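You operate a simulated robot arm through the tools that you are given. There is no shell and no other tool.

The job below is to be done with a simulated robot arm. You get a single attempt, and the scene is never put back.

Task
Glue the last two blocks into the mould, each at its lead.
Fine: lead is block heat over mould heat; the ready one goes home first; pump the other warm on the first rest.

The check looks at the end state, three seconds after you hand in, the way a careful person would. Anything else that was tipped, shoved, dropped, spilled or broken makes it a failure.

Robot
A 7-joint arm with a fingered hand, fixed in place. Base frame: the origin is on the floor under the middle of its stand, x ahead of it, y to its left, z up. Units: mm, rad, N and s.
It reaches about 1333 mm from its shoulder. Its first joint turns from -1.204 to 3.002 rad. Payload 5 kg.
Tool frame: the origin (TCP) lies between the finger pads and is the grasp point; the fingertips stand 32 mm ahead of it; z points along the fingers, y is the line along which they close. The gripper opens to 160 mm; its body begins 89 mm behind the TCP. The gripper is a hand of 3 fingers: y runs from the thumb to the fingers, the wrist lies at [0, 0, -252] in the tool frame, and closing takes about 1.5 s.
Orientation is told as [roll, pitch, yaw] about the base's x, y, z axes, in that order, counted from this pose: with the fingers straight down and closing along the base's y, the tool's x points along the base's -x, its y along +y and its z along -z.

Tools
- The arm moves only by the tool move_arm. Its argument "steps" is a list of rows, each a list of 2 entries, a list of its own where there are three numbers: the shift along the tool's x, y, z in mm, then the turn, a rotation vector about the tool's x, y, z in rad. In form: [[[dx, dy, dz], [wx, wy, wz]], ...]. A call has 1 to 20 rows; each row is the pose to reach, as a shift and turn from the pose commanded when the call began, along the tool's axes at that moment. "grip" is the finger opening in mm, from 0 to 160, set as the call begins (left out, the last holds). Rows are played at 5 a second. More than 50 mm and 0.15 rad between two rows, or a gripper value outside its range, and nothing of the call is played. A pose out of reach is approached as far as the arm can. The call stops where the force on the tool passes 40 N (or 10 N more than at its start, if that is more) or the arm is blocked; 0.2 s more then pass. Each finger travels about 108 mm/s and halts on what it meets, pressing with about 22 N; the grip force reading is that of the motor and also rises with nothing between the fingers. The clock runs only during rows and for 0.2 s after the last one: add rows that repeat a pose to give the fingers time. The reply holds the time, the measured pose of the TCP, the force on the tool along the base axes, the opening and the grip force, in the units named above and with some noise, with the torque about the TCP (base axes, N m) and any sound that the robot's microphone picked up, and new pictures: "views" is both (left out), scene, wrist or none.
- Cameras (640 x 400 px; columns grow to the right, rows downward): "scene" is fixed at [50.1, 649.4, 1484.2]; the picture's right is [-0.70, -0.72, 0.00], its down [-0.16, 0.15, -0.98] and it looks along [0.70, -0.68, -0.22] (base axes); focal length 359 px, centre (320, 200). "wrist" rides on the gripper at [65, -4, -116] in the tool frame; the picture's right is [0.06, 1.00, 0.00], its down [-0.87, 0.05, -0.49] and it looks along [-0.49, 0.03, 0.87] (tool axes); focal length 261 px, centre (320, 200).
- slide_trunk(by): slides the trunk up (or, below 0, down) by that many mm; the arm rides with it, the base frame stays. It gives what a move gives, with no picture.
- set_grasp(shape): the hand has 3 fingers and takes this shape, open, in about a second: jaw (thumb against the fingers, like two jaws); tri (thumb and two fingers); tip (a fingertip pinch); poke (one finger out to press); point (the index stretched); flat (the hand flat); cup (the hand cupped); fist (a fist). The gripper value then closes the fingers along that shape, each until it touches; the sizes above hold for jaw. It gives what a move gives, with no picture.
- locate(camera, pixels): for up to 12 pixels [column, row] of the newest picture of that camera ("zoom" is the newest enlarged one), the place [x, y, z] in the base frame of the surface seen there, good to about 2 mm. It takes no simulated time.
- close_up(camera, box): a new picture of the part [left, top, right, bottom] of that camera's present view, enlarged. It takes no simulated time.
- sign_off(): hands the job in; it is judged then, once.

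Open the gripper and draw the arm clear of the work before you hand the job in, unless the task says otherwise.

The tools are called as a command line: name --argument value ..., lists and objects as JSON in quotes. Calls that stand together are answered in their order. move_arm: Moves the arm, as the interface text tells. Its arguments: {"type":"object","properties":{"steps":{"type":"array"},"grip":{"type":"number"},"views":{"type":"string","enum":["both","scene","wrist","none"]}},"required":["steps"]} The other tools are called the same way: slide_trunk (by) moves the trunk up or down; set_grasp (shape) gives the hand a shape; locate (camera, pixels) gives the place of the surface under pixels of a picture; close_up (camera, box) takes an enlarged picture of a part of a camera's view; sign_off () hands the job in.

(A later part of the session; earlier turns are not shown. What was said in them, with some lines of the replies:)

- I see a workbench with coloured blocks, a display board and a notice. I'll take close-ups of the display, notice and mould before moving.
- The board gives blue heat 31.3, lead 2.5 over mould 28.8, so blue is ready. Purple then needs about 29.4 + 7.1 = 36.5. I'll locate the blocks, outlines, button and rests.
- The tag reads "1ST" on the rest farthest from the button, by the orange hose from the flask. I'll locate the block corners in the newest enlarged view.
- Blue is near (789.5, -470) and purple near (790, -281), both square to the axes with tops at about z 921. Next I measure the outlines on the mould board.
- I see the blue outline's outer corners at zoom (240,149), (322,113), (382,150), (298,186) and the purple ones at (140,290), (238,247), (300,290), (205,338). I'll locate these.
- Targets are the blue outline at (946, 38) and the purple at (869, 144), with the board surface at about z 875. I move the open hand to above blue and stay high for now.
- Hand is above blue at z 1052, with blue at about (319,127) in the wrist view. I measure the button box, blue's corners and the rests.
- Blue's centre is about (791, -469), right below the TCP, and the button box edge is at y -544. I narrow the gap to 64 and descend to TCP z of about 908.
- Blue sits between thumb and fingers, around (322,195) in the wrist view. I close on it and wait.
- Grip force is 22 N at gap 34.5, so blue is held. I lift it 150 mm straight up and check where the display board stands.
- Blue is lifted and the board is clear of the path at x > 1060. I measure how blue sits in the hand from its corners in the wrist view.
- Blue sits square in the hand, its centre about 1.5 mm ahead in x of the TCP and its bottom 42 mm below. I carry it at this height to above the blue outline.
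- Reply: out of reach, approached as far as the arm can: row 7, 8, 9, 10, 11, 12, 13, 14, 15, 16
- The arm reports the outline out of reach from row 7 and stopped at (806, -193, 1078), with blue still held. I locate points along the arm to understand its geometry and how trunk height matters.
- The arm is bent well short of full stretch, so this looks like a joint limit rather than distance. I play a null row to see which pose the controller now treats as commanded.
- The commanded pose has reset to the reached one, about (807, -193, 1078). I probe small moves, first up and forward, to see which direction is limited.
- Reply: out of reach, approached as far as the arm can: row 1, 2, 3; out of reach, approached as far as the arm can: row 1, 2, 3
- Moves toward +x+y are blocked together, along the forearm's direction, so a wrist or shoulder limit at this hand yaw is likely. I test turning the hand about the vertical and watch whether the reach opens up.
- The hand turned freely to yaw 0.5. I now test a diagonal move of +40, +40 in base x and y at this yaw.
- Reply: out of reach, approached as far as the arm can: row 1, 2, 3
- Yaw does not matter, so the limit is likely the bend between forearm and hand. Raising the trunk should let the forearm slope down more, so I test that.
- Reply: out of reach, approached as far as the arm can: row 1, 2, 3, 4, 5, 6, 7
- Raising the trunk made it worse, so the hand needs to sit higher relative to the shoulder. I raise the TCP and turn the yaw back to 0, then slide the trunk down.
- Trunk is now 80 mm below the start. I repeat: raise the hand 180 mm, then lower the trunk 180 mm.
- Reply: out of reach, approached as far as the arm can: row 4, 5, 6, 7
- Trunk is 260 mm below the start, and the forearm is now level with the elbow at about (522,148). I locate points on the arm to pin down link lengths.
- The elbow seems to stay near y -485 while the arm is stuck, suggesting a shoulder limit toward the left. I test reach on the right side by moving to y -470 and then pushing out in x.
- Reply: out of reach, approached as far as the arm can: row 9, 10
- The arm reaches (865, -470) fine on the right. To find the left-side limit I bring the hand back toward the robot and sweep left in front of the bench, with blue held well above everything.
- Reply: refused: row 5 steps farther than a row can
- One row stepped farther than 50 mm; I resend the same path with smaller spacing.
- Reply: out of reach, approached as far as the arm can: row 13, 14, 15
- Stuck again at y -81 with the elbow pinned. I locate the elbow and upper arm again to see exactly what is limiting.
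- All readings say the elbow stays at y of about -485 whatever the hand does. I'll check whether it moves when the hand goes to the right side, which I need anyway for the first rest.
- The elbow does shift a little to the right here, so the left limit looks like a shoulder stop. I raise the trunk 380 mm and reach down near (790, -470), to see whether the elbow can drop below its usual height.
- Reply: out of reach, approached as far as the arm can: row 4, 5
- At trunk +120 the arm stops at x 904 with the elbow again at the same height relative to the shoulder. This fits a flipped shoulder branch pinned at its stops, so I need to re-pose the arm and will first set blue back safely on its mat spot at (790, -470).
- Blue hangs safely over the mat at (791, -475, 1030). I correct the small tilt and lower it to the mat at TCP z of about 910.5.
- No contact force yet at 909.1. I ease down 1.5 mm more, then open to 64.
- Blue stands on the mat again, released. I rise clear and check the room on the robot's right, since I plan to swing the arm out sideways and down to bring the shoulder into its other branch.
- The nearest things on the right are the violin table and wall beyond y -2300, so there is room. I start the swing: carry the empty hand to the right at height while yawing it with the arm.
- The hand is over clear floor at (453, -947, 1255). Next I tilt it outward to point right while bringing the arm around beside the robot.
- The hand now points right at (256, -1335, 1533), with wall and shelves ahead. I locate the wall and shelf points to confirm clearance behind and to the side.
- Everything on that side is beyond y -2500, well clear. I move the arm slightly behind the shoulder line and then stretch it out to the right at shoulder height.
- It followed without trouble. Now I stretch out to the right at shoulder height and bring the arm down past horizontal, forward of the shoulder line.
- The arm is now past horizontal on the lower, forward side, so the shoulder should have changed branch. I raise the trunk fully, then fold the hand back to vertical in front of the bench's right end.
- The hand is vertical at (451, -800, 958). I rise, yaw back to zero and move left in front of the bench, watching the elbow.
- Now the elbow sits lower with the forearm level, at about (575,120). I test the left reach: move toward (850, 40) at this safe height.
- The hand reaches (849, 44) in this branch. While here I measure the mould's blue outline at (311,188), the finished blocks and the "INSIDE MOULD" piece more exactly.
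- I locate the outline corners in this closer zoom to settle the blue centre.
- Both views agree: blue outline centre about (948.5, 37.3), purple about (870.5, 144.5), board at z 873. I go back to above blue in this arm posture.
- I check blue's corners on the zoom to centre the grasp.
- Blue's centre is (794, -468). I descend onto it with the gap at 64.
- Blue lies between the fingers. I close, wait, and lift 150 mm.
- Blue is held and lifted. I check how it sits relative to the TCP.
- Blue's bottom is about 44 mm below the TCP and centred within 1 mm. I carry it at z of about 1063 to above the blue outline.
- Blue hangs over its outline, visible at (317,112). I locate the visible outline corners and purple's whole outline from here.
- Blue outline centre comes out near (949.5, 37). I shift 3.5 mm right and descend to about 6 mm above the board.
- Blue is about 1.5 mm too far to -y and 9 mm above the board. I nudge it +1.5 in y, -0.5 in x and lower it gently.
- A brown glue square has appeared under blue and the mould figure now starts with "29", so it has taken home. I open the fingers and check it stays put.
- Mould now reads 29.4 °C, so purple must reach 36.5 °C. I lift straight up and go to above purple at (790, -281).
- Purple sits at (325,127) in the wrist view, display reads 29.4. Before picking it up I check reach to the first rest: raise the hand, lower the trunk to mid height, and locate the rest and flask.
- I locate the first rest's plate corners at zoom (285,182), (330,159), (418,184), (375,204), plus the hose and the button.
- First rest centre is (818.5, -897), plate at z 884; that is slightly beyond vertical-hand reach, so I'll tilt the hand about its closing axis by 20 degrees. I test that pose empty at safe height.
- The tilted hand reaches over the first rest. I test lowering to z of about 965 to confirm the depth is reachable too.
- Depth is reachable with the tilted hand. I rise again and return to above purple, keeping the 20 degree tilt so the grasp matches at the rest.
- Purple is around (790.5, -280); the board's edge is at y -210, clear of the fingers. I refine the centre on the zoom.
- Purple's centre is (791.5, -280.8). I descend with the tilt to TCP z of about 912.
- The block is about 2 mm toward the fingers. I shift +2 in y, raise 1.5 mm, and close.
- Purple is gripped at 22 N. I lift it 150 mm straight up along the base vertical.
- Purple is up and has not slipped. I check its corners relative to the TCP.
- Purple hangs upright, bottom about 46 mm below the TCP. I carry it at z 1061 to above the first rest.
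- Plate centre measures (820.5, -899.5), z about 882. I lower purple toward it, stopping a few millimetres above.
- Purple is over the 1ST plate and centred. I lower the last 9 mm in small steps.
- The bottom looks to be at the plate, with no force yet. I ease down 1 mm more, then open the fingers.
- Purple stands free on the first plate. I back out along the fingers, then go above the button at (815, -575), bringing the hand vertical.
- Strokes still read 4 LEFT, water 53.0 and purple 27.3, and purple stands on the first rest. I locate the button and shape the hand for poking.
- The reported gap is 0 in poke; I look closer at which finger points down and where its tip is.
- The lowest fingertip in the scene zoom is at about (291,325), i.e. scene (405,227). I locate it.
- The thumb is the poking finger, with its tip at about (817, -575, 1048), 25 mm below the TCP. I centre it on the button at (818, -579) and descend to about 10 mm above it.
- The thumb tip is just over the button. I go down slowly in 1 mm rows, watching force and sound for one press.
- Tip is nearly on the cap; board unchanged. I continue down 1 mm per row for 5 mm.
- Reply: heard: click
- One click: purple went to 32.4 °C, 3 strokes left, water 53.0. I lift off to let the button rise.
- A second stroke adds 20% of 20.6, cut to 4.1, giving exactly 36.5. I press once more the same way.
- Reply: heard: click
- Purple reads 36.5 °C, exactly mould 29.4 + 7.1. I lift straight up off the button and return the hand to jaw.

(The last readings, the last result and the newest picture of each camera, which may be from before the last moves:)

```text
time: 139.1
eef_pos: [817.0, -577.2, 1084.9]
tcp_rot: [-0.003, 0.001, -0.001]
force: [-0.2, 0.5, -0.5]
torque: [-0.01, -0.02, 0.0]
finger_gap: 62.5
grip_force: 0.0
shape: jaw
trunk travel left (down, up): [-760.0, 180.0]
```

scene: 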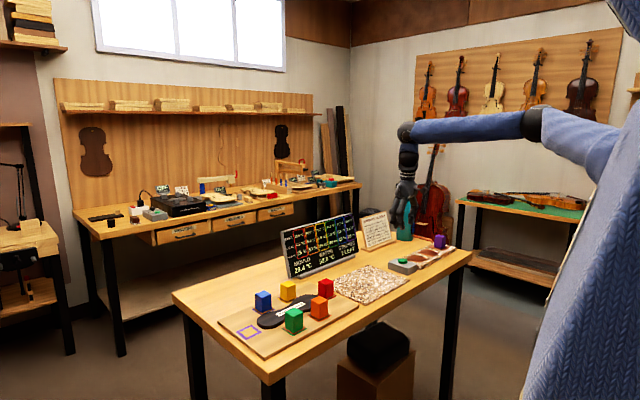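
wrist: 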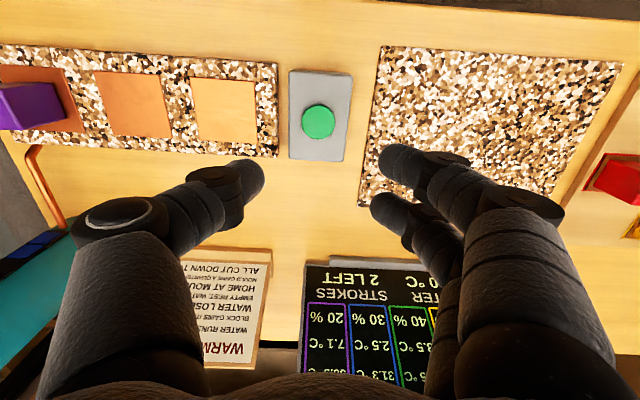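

Strokes 2 LEFT, hand in jaw at gap 62. I move back above the first rest with the 20 degree tilt.

move_arm --steps '[[[0, -36, 0], [0, -0.04, 0]], [[-1, -72, 2], [0, -0.08, 0]], [[-1, -108, 4], [0, -0.12, 0]], [[-1, -144, 6], [0, -0.16, 0]], [[-2, -180, 8], [0, -0.2, 0]], [[-2, -216, 10], [0, -0.24, 0]], [[-2, -252, 14], [0, -0.28, 0]], [[-3, -288, 18], [0, -0.32, 0]], [[-3, -321, 22], [0, -0.35, 0]], [[-3, -321, 22], [0, -0.35, 0]], [[-3, -321, 22], [0, -0.35, 0]]]'

close_up --camera "wrist" --box '[240, 0, 400, 130]'

```text
time: 141.5
eef_pos: [817.5, -901.8, 1063.8]
tcp_rot: [0.0, -0.352, 0.0]
force: [-0.2, -0.2, 0.3]
torque: [-0.01, -0.01, -0.01]
finger_gap: 62.0
grip_force: 0.1
shape: jaw
trunk travel left (down, up): [-760.0, 180.0]
```

scene: 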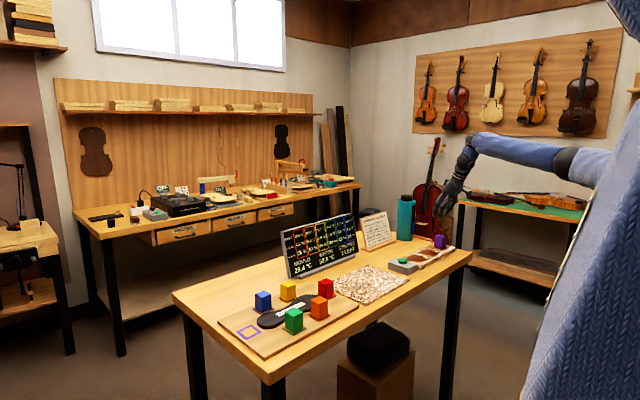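
wrist: 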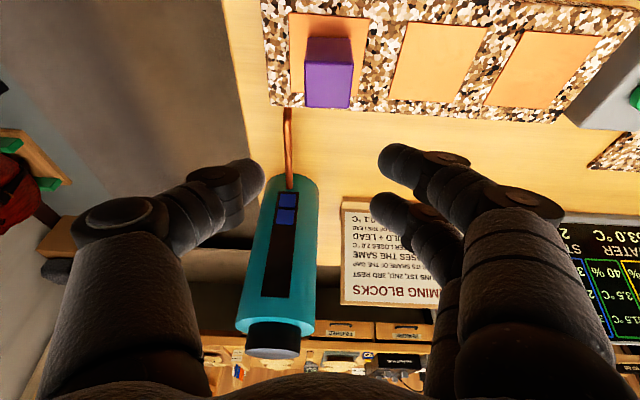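

```text
3.08 times, centred on (320, 65) of wrist
```

zoom: 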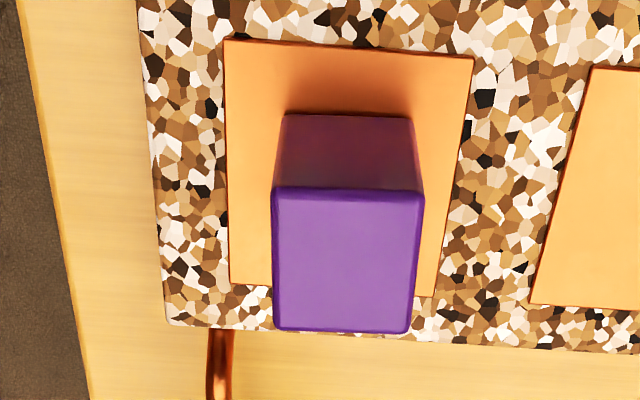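

locate --camera "zoom" --pixels '[[276, 192], [421, 195], [408, 327], [277, 325], [345, 260], [285, 118], [410, 122]]'

```text
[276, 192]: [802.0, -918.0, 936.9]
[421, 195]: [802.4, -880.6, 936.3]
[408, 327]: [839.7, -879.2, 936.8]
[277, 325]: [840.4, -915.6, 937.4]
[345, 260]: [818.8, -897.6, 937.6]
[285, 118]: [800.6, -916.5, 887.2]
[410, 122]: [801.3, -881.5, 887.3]
```

Purple's centre is (821, -898.3), top at z 937. I descend onto it with the same tilt.

move_arm --steps '[[[6, 1.5, 25], [0, 0, 0]], [[15, 3.5, 52], [0, 0, 0]], [[24, 3.5, 78], [0, 0, 0]], [[32, 3.5, 100], [0, 0, 0]], [[38, 3.5, 115], [0, 0, 0]], [[41.5, 3.5, 124.5], [0, 0, 0]], [[43, 3.5, 128.3], [0, 0, 0]], [[43, 3.5, 128.3], [0, 0, 0]]]' --grip 62

```text
time: 143.3
eef_pos: [820.8, -898.8, 926.5]
tcp_rot: [0.0, -0.35, 0.002]
force: [-0.2, 0.3, -0.1]
torque: [0.03, 0.02, 0.0]
finger_gap: 62.3
grip_force: 0.0
shape: jaw
trunk travel left (down, up): [-760.0, 180.0]
```

scene: 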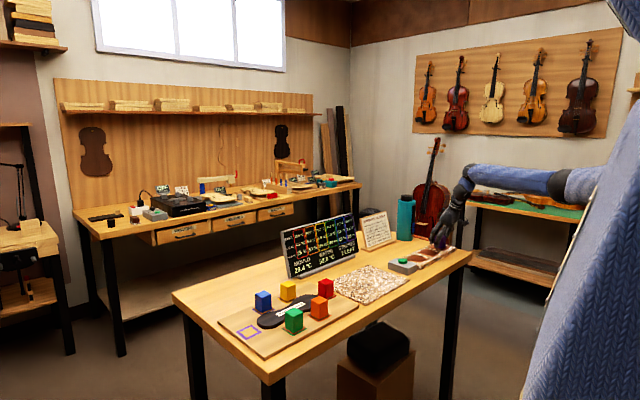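
wrist: 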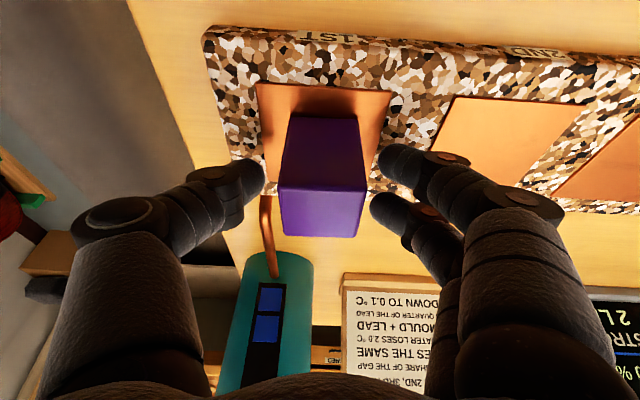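

Well aligned; I raise 2 mm for height and close on purple.

move_arm --steps '[[[-0.7, 0, -1.9], [0, 0, 0]], [[-0.7, 0, -1.9], [0, 0, 0]]]' --views "none"

move_arm --steps '[[[0, 0, 0], [0, 0, 0]], [[0, 0, 0], [0, 0, 0]], [[0, 0, 0], [0, 0, 0]], [[0, 0, 0], [0, 0, 0]], [[0, 0, 0], [0, 0, 0]], [[0, 0, 0], [0, 0, 0]], [[0, 0, 0], [0, 0, 0]], [[0, 0, 0], [0, 0, 0]]]' --grip 10 --views "none"

move_arm --steps '[[[-3.4, 0, -9.4], [0, 0, 0]], [[-10.3, 0, -28.2], [0, 0, 0]], [[-20.6, 0, -56.3], [0, 0, 0]], [[-30.9, 0, -84.5], [0, 0, 0]], [[-41.2, 0, -112.7], [0, 0, 0]], [[-46, 0, -125.8], [0, 0, 0]], [[-46, 0, -125.8], [0, 0, 0]]]'

```text
time: 143.9
eef_pos: [819.6, -898.7, 929.1]
tcp_rot: [-0.002, -0.349, 0.001]
force: [0.2, 0.7, -0.4]
torque: [0.01, 0.0, 0.04]
finger_gap: 62.5
grip_force: 0.1
shape: jaw
trunk travel left (down, up): [-760.0, 180.0]
```

```text
time: 145.7
eef_pos: [819.9, -899.4, 928.1]
tcp_rot: [-0.002, -0.352, 0.001]
force: [0.5, 0.3, 0.6]
torque: [0.01, 0.01, -0.02]
finger_gap: 33.8
grip_force: 21.7
shape: jaw
trunk travel left (down, up): [-760.0, 180.0]
```

```text
time: 147.3
eef_pos: [820.1, -897.6, 1062.9]
tcp_rot: [-0.002, -0.349, 0.002]
force: [-0.7, -0.6, -0.6]
torque: [0.01, 0.01, 0.01]
finger_gap: 34.0
grip_force: 21.6
shape: jaw
trunk travel left (down, up): [-760.0, 180.0]
```

scene: 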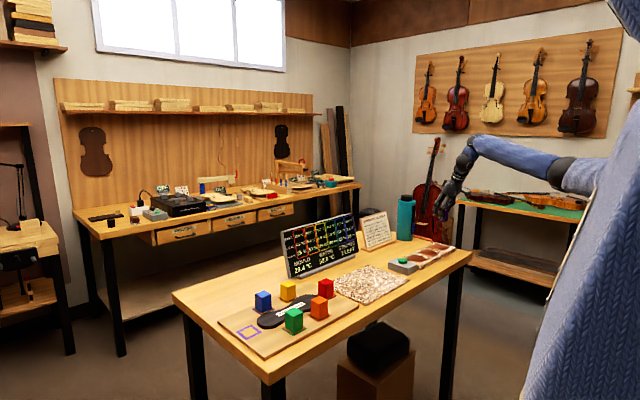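
wrist: 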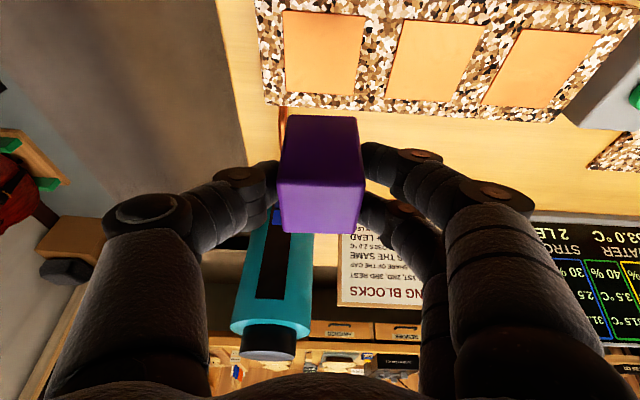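

Purple is held and lifted from the rest. I carry it left in two stages at z 1063; first stage to about y -378.

move_arm --steps '[[[-0.8, 18, 0.3], [0, 0, 0]], [[-2.4, 52, 0.9], [0, 0, 0]], [[-4, 88, 1.5], [0, 0, 0]], [[-5.7, 125, 2.1], [0, 0, 0]], [[-7.3, 162, 2.7], [0, 0, 0]], [[-9, 200, 3.3], [0, 0, 0]], [[-10.7, 238, 3.9], [0, 0, 0]], [[-12.4, 276, 4.5], [0, 0, 0]], [[-14, 314, 5.1], [0, 0, 0]], [[-15.8, 352, 5.8], [0, 0, 0]], [[-17.5, 390, 6.4], [0, 0, 0]], [[-19.2, 428, 7], [0, 0, 0]], [[-20.9, 466, 7.6], [0, 0, 0]], [[-22.5, 500, 8.2], [0, 0, 0]], [[-23.5, 520, 8.6], [0, 0, 0]], [[-23.5, 520, 8.6], [0, 0, 0]]]' --views "scene"

```text
time: 150.7
eef_pos: [848.6, -378.0, 1061.5]
tcp_rot: [0.001, -0.35, 0.003]
force: [0.3, -0.4, -1.4]
torque: [-0.01, 0.04, -0.01]
finger_gap: 33.6
grip_force: 21.6
shape: jaw
trunk travel left (down, up): [-760.0, 180.0]
```

scene: 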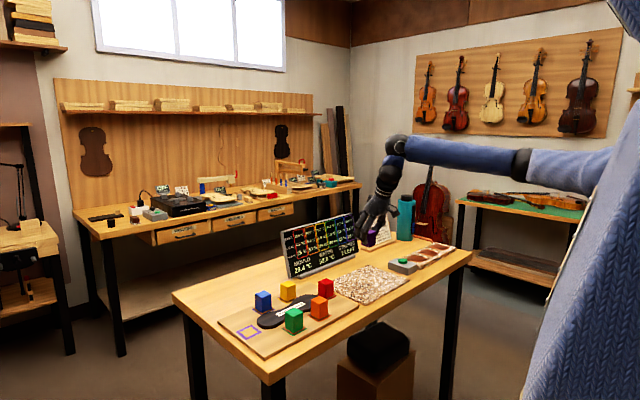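

On track. Second stage: to above the purple outline at (870, 144).

move_arm --steps '[[[-0.7, 18, 0.2], [0, 0, 0]], [[-2, 52, 0.7], [0, 0, 0]], [[-3.3, 88, 1.2], [0, 0, 0]], [[-4.7, 125, 1.7], [0, 0, 0]], [[-6, 162, 2.2], [0, 0, 0]], [[-7.4, 200, 2.7], [0, 0, 0]], [[-8.8, 238, 3.2], [0, 0, 0]], [[-10.2, 276, 3.7], [0, 0, 0]], [[-11.6, 314, 4.2], [0, 0, 0]], [[-13, 352, 4.7], [0, 0, 0]], [[-14.4, 390, 5.2], [0, 0, 0]], [[-15.8, 428, 5.7], [0, 0, 0]], [[-17.2, 466, 6.2], [0, 0, 0]], [[-18.5, 502, 6.7], [0, 0, 0]], [[-19.2, 522, 7], [0, 0, 0]], [[-19.2, 522, 7], [0, 0, 0]], [[-19.2, 522, 7], [0, 0, 0]]]'

```text
time: 154.3
eef_pos: [866.5, 147.0, 1063.5]
tcp_rot: [0.0, -0.349, 0.002]
force: [0.5, 0.2, -0.5]
torque: [0.0, -0.01, 0.02]
finger_gap: 34.0
grip_force: 22.1
shape: jaw
trunk travel left (down, up): [-760.0, 180.0]
```

scene: 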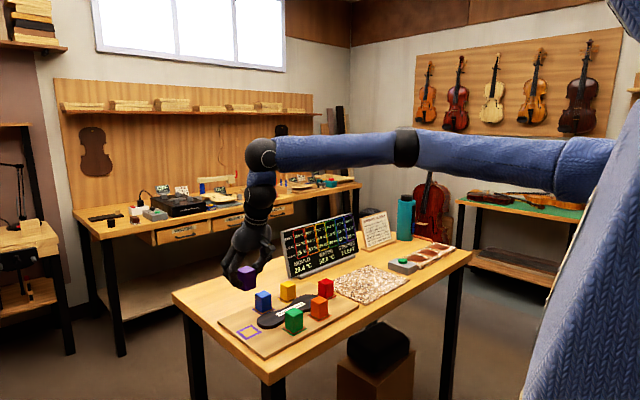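
wrist: 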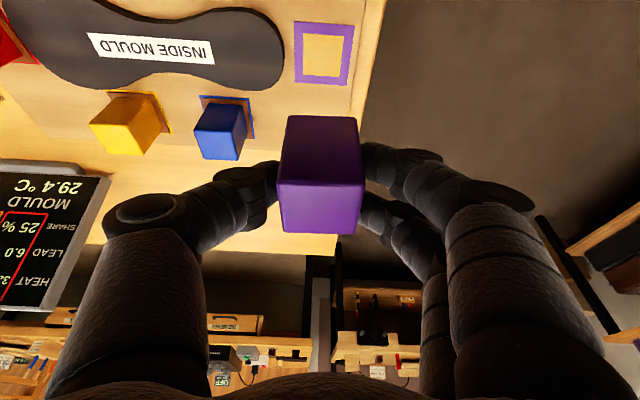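

The whole purple outline is visible at (323,53). I locate its corners and the held block's corners.

close_up --camera "wrist" --box '[180, 0, 400, 130]'

locate --camera "wrist" --pixels '[[284, 228], [352, 230], [362, 183], [280, 181], [288, 120], [356, 121], [320, 205]]'

```text
2.91 times, centred on (290, 65) of wrist
```

zoom: 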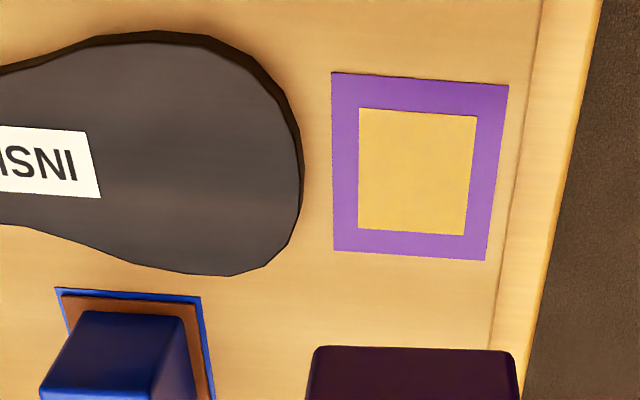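

```text
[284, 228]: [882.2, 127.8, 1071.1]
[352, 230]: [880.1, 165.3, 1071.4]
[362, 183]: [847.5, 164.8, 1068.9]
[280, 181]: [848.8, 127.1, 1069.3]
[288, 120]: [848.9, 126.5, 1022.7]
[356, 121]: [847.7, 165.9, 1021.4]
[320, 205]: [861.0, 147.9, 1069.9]
```

I locate the outline's outer and inner corners on this zoom.

locate --camera "zoom" --pixels '[[335, 76], [505, 88], [482, 257], [336, 247], [360, 109], [477, 117], [463, 235], [359, 228], [298, 180], [230, 275], [285, 110]]'

```text
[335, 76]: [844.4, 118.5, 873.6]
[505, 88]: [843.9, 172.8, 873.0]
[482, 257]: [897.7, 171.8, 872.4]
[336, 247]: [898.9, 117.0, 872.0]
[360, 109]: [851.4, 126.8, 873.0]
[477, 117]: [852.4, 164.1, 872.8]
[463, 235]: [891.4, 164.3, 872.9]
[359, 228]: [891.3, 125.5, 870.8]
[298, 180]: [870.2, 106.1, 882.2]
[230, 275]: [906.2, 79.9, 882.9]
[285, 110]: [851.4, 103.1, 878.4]
```

Outline centre is (871, 145) and the block is at (867, 146). I shift and descend to about 9 mm above the board.

move_arm --steps '[[[-3.6, -1.3, 1.3], [0, 0, 0]], [[6, -1.3, 27.5], [0, 0, 0]], [[16, -1.3, 55], [0, 0, 0]], [[25, -1.3, 80], [0, 0, 0]], [[33, -1.3, 101.5], [0, 0, 0]], [[39, -1.3, 118], [0, 0, 0]], [[42, -1.3, 126.2], [0, 0, 0]], [[42, -1.3, 126.2], [0, 0, 0]]]'

close_up --camera "wrist" --box '[230, 50, 410, 190]'

close_up --camera "scene" --box '[220, 275, 300, 345]'

```text
time: 156.1
eef_pos: [869.1, 143.9, 927.3]
tcp_rot: [-0.003, -0.35, 0.001]
force: [-0.5, 0.0, 0.1]
torque: [-0.02, -0.02, -0.01]
finger_gap: 33.9
grip_force: 22.6
shape: jaw
trunk travel left (down, up): [-760.0, 180.0]
```

scene: 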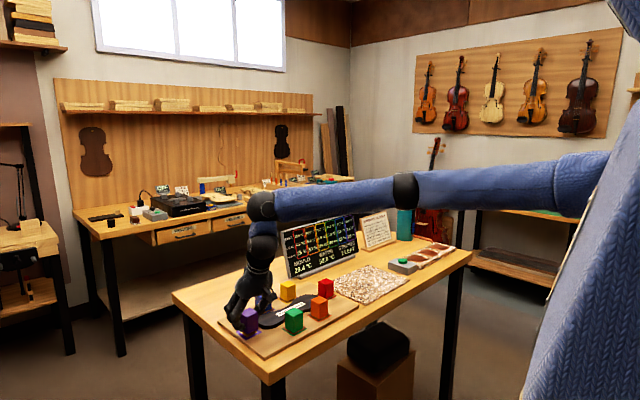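
wrist: 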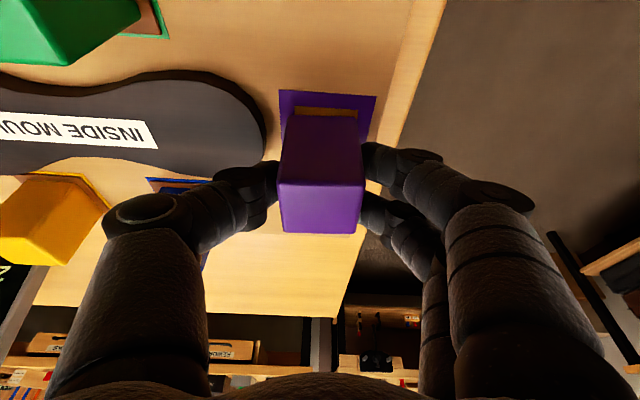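

```text
2.86 times, centred on (320, 120) of wrist
```

zoom: 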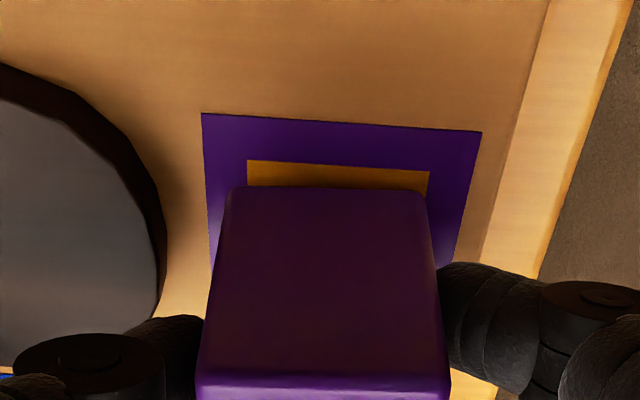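

```text
5.71 times, centred on (260, 310) of scene
```

zoom: 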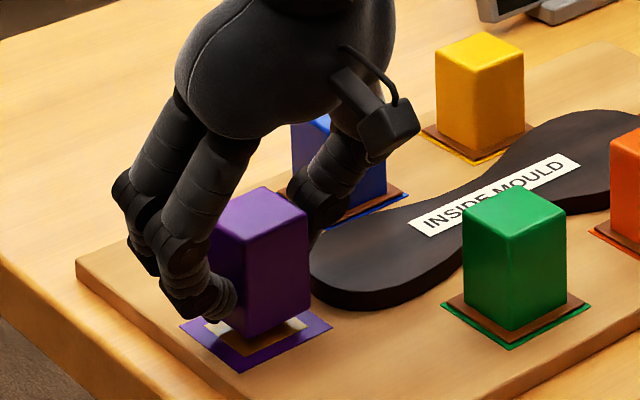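

Purple is about 2 mm short in y and a bit far in x. I nudge +2 in y, -0.8 in x, and lower gently toward contact.

move_arm --steps '[[[0.8, 2, -0.3], [0, 0, 0]], [[1.6, 2, 2], [0, 0, 0]], [[2.4, 2, 4.3], [0, 0, 0]], [[2.9, 2, 5.6], [0, 0, 0]], [[2.9, 2, 5.6], [0, 0, 0]]]' --views "none"

close_up --camera "wrist" --box '[230, 50, 410, 190]'

close_up --camera "scene" --box '[220, 275, 300, 345]'

```text
time: 157.3
eef_pos: [869.5, 146.8, 922.7]
tcp_rot: [-0.001, -0.349, 0.001]
force: [0.1, -0.4, -1.4]
torque: [-0.02, -0.02, 0.0]
finger_gap: 33.8
grip_force: 22.5
shape: jaw
trunk travel left (down, up): [-760.0, 180.0]
```

```text
2.86 times, centred on (320, 120) of wrist
```

zoom: 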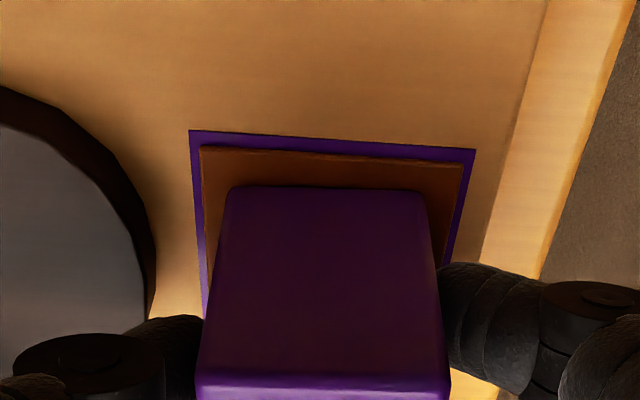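

```text
5.71 times, centred on (260, 310) of scene
```

zoom: 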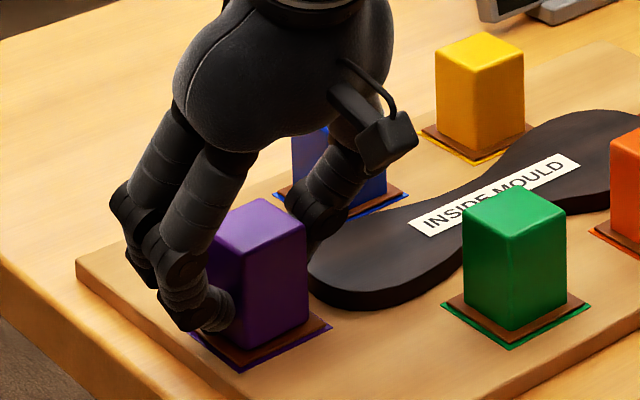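

The brown glue square has appeared under purple. I check the board before letting go.

close_up --camera "scene" --box '[270, 205, 365, 285]'

move_arm --steps '[[[0.3, 0, 0.9], [0, 0, 0]], [[0.5, 0, 1.4], [0, 0, 0]], [[0.5, 0, 1.4], [0, 0, 0]]]' --views "none"

close_up --camera "wrist" --box '[230, 50, 410, 190]'

```text
5.00 times, centred on (318, 245) of scene
```

zoom: 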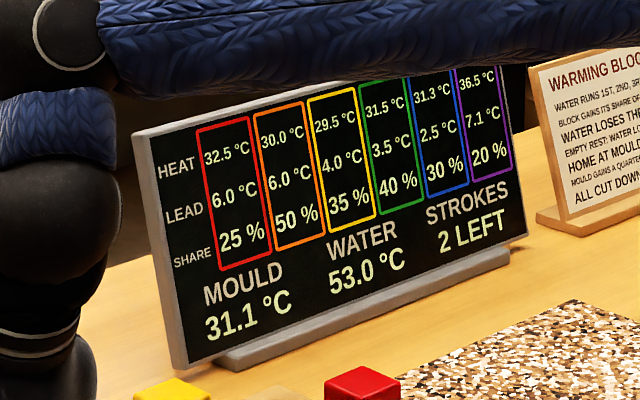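

```text
time: 158.1
eef_pos: [869.5, 146.4, 921.6]
tcp_rot: [-0.001, -0.349, 0.001]
force: [-0.5, 0.0, -0.4]
torque: [-0.04, 0.01, 0.02]
finger_gap: 33.8
grip_force: 21.8
shape: jaw
trunk travel left (down, up): [-760.0, 180.0]
```

```text
2.86 times, centred on (320, 120) of wrist
```

zoom: 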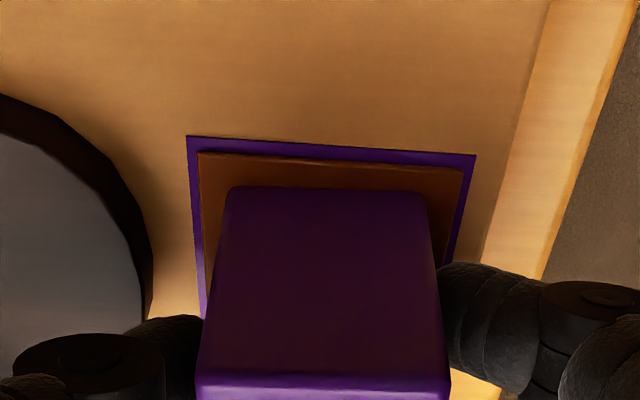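

Mould now reads 31.1 (29.4 + 1.7), as expected. There is still no contact force, so I lower another 1.5 mm before opening.

move_arm --steps '[[[0.25, 0, 0.7], [0, 0, 0]], [[0.5, 0, 1.4], [0, 0, 0]], [[0.5, 0, 1.4], [0, 0, 0]]]' --views "none"

close_up --camera "wrist" --box '[230, 50, 410, 190]'

close_up --camera "scene" --box '[235, 300, 285, 345]'

```text
time: 158.9
eef_pos: [869.6, 146.7, 918.7]
tcp_rot: [-0.002, -0.349, 0.004]
force: [0.1, 0.2, 0.6]
torque: [0.01, 0.01, -0.06]
finger_gap: 34.1
grip_force: 21.5
shape: jaw
trunk travel left (down, up): [-760.0, 180.0]
```

```text
2.86 times, centred on (320, 120) of wrist
```

zoom: 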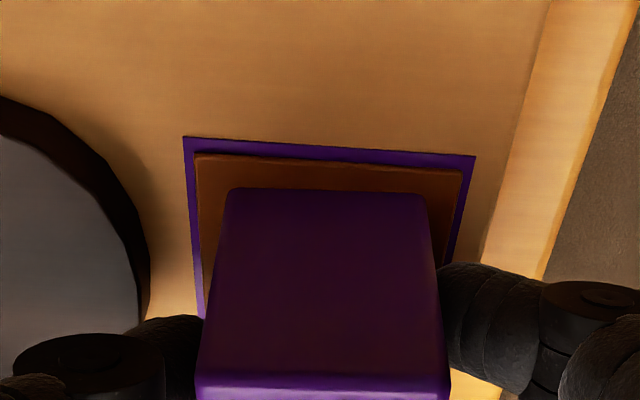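

```text
8.89 times, centred on (260, 322) of scene
```

zoom: 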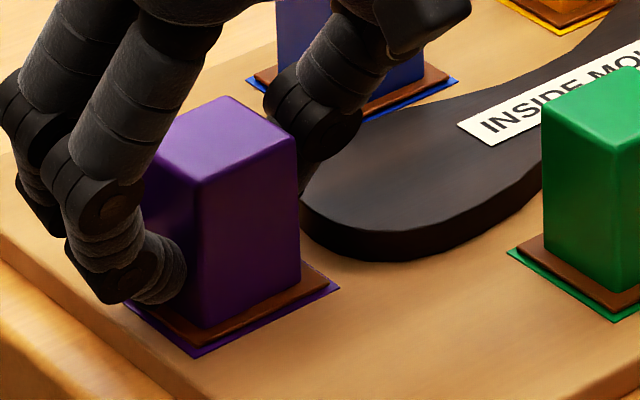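

Purple sits centred on its glue square. I open to 56 and back out along the fingers.

move_arm --steps '[[[0, 0, 0], [0, 0, 0]], [[0, 0, 0], [0, 0, 0]], [[0, 0, 0], [0, 0, 0]], [[0, 0, 0], [0, 0, 0]]]' --grip 56 --views "wrist"

close_up --camera "scene" --box '[235, 300, 285, 345]'

```text
time: 159.9
eef_pos: [871.0, 146.5, 918.4]
tcp_rot: [-0.002, -0.353, 0.001]
force: [-0.4, 1.0, 0.0]
torque: [-0.03, 0.02, -0.01]
finger_gap: 55.4
grip_force: 0.1
shape: jaw
trunk travel left (down, up): [-760.0, 180.0]
```

wrist: 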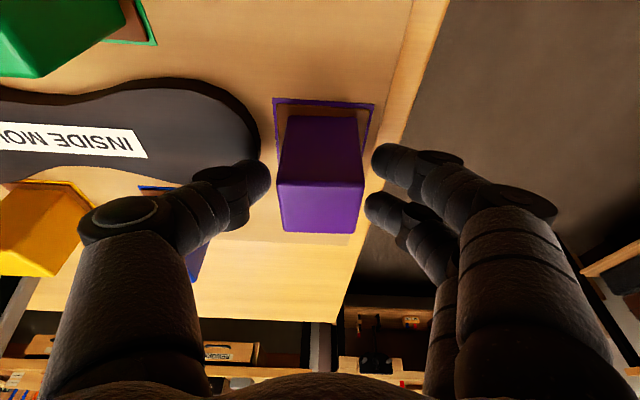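

```text
8.89 times, centred on (260, 322) of scene
```

zoom: 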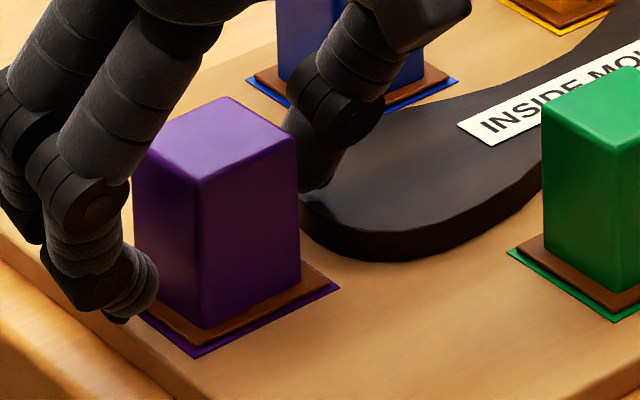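

Purple stands released. I lift straight up 150 mm, then check the whole scene.

move_arm --steps '[[[-5, 0, -13], [0, 0, 0]], [[-13, 0, -35], [0, 0, 0]], [[-24, 0, -65], [0, 0, 0]], [[-35, 0, -95], [0, 0, 0]], [[-46, 0, -125], [0, 0, 0]], [[-57, 0, -155], [0, 0, 0]], [[-64, 0, -178], [0, 0, 0]], [[-64, 0, -178], [0, 0, 0]]]'

close_up --camera "scene" --box '[210, 240, 370, 350]'

```text
time: 161.7
eef_pos: [870.4, 145.5, 1107.6]
tcp_rot: [-0.002, -0.348, 0.002]
force: [0.7, -0.6, -0.2]
torque: [0.03, 0.03, 0.04]
finger_gap: 55.5
grip_force: 0.1
shape: jaw
trunk travel left (down, up): [-760.0, 180.0]
```

scene: 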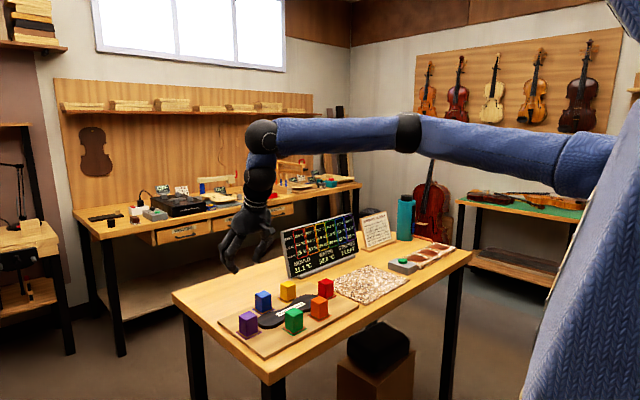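
wrist: 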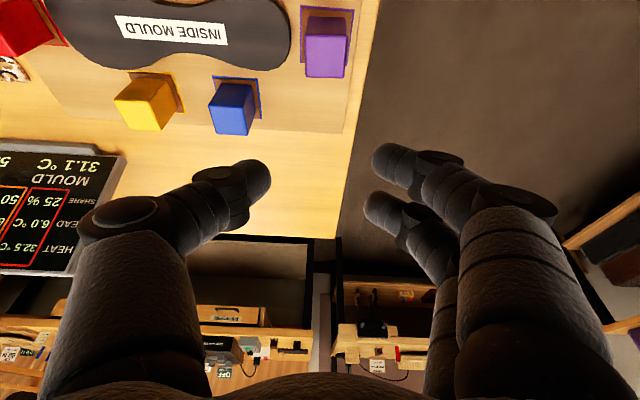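

```text
3.64 times, centred on (290, 295) of scene
```

zoom: 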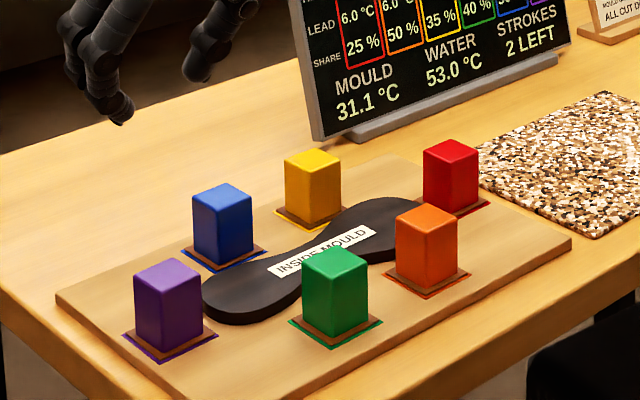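

All six blocks stand square on their outlines, mould 31.1, 2 strokes left. I open the hand and draw the arm back clear of the bench.

move_arm --steps '[[[24, -22, -16], [0, 0.04, 0]], [[48, -44, -32], [0, 0.08, 0]], [[71, -67, -47], [0, 0.12, 0]], [[95, -89, -63], [0, 0.16, 0]], [[119, -111, -79], [0, 0.2, 0]], [[143, -133, -95], [0, 0.24, 0]], [[166, -156, -110], [0, 0.28, 0]], [[190, -178, -126], [0, 0.32, 0]], [[214, -200, -142], [0, 0.35, 0]], [[214, -200, -142], [0, 0.35, 0]], [[214, -200, -142], [0, 0.35, 0]]]' --grip 160

close_up --camera "scene" --box '[170, 180, 480, 370]'

```text
time: 164.1
eef_pos: [618.4, -55.4, 1168.3]
tcp_rot: [0.001, 0.001, 0.0]
force: [-0.1, 0.3, 0.9]
torque: [0.0, -0.03, 0.0]
finger_gap: 159.8
grip_force: 0.0
shape: jaw
trunk travel left (down, up): [-760.0, 180.0]
```

scene: 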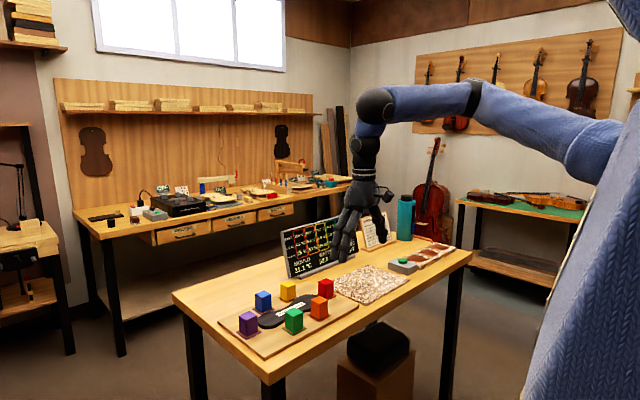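
wrist: 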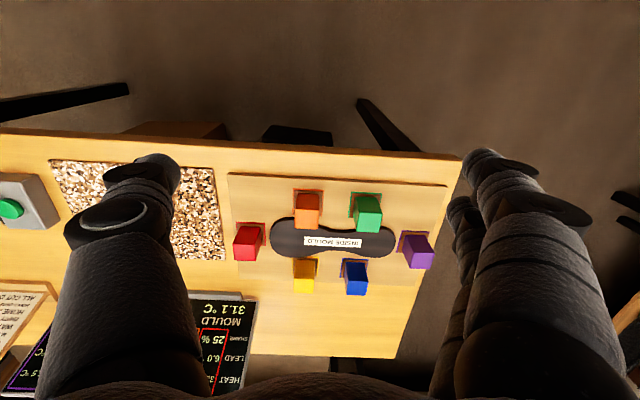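

```text
2.06 times, centred on (325, 275) of scene
```

zoom: 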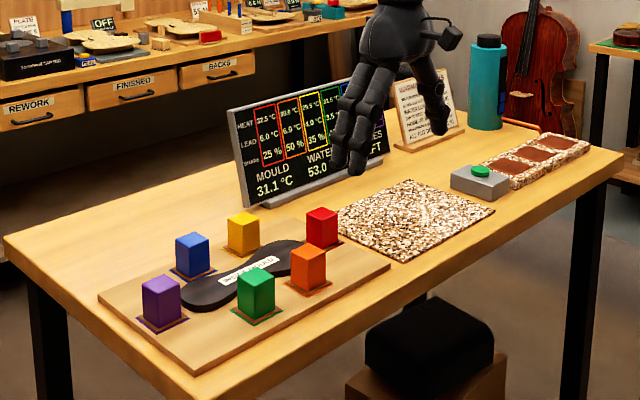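

The wrist view shows all six blocks on their outlines, the hand is open at (618, -55, 1168) in front of the bench, and nothing else has moved. I hand the job in.

sign_off

```text
The job is handed in.
```

Both blocks are glued into the mould on their own outlines, and the job is handed in; the check's verdict hasn't come back.

- **Blue:** it was ready at 31.3 °C, exactly its 2.5 °C lead over the mould's 28.8 °C, so it went home first. The mould then read 29.4 °C.
- **Purple:** it went on the first rest and took two strokes, from 27.3 to 32.4 to 36.5 °C. That is exactly its 7.1 °C lead over 29.4 °C. It then went home, and the mould read 31.1 °C.

Two strokes are left. My first lift of blue could not reach the mould, so I set it back on the mat in about the same spot and re-posed the arm before trying again. In the last pictures all six blocks stand on their outlines and nothing else on the bench looks moved. The hand is open and clear of the work.
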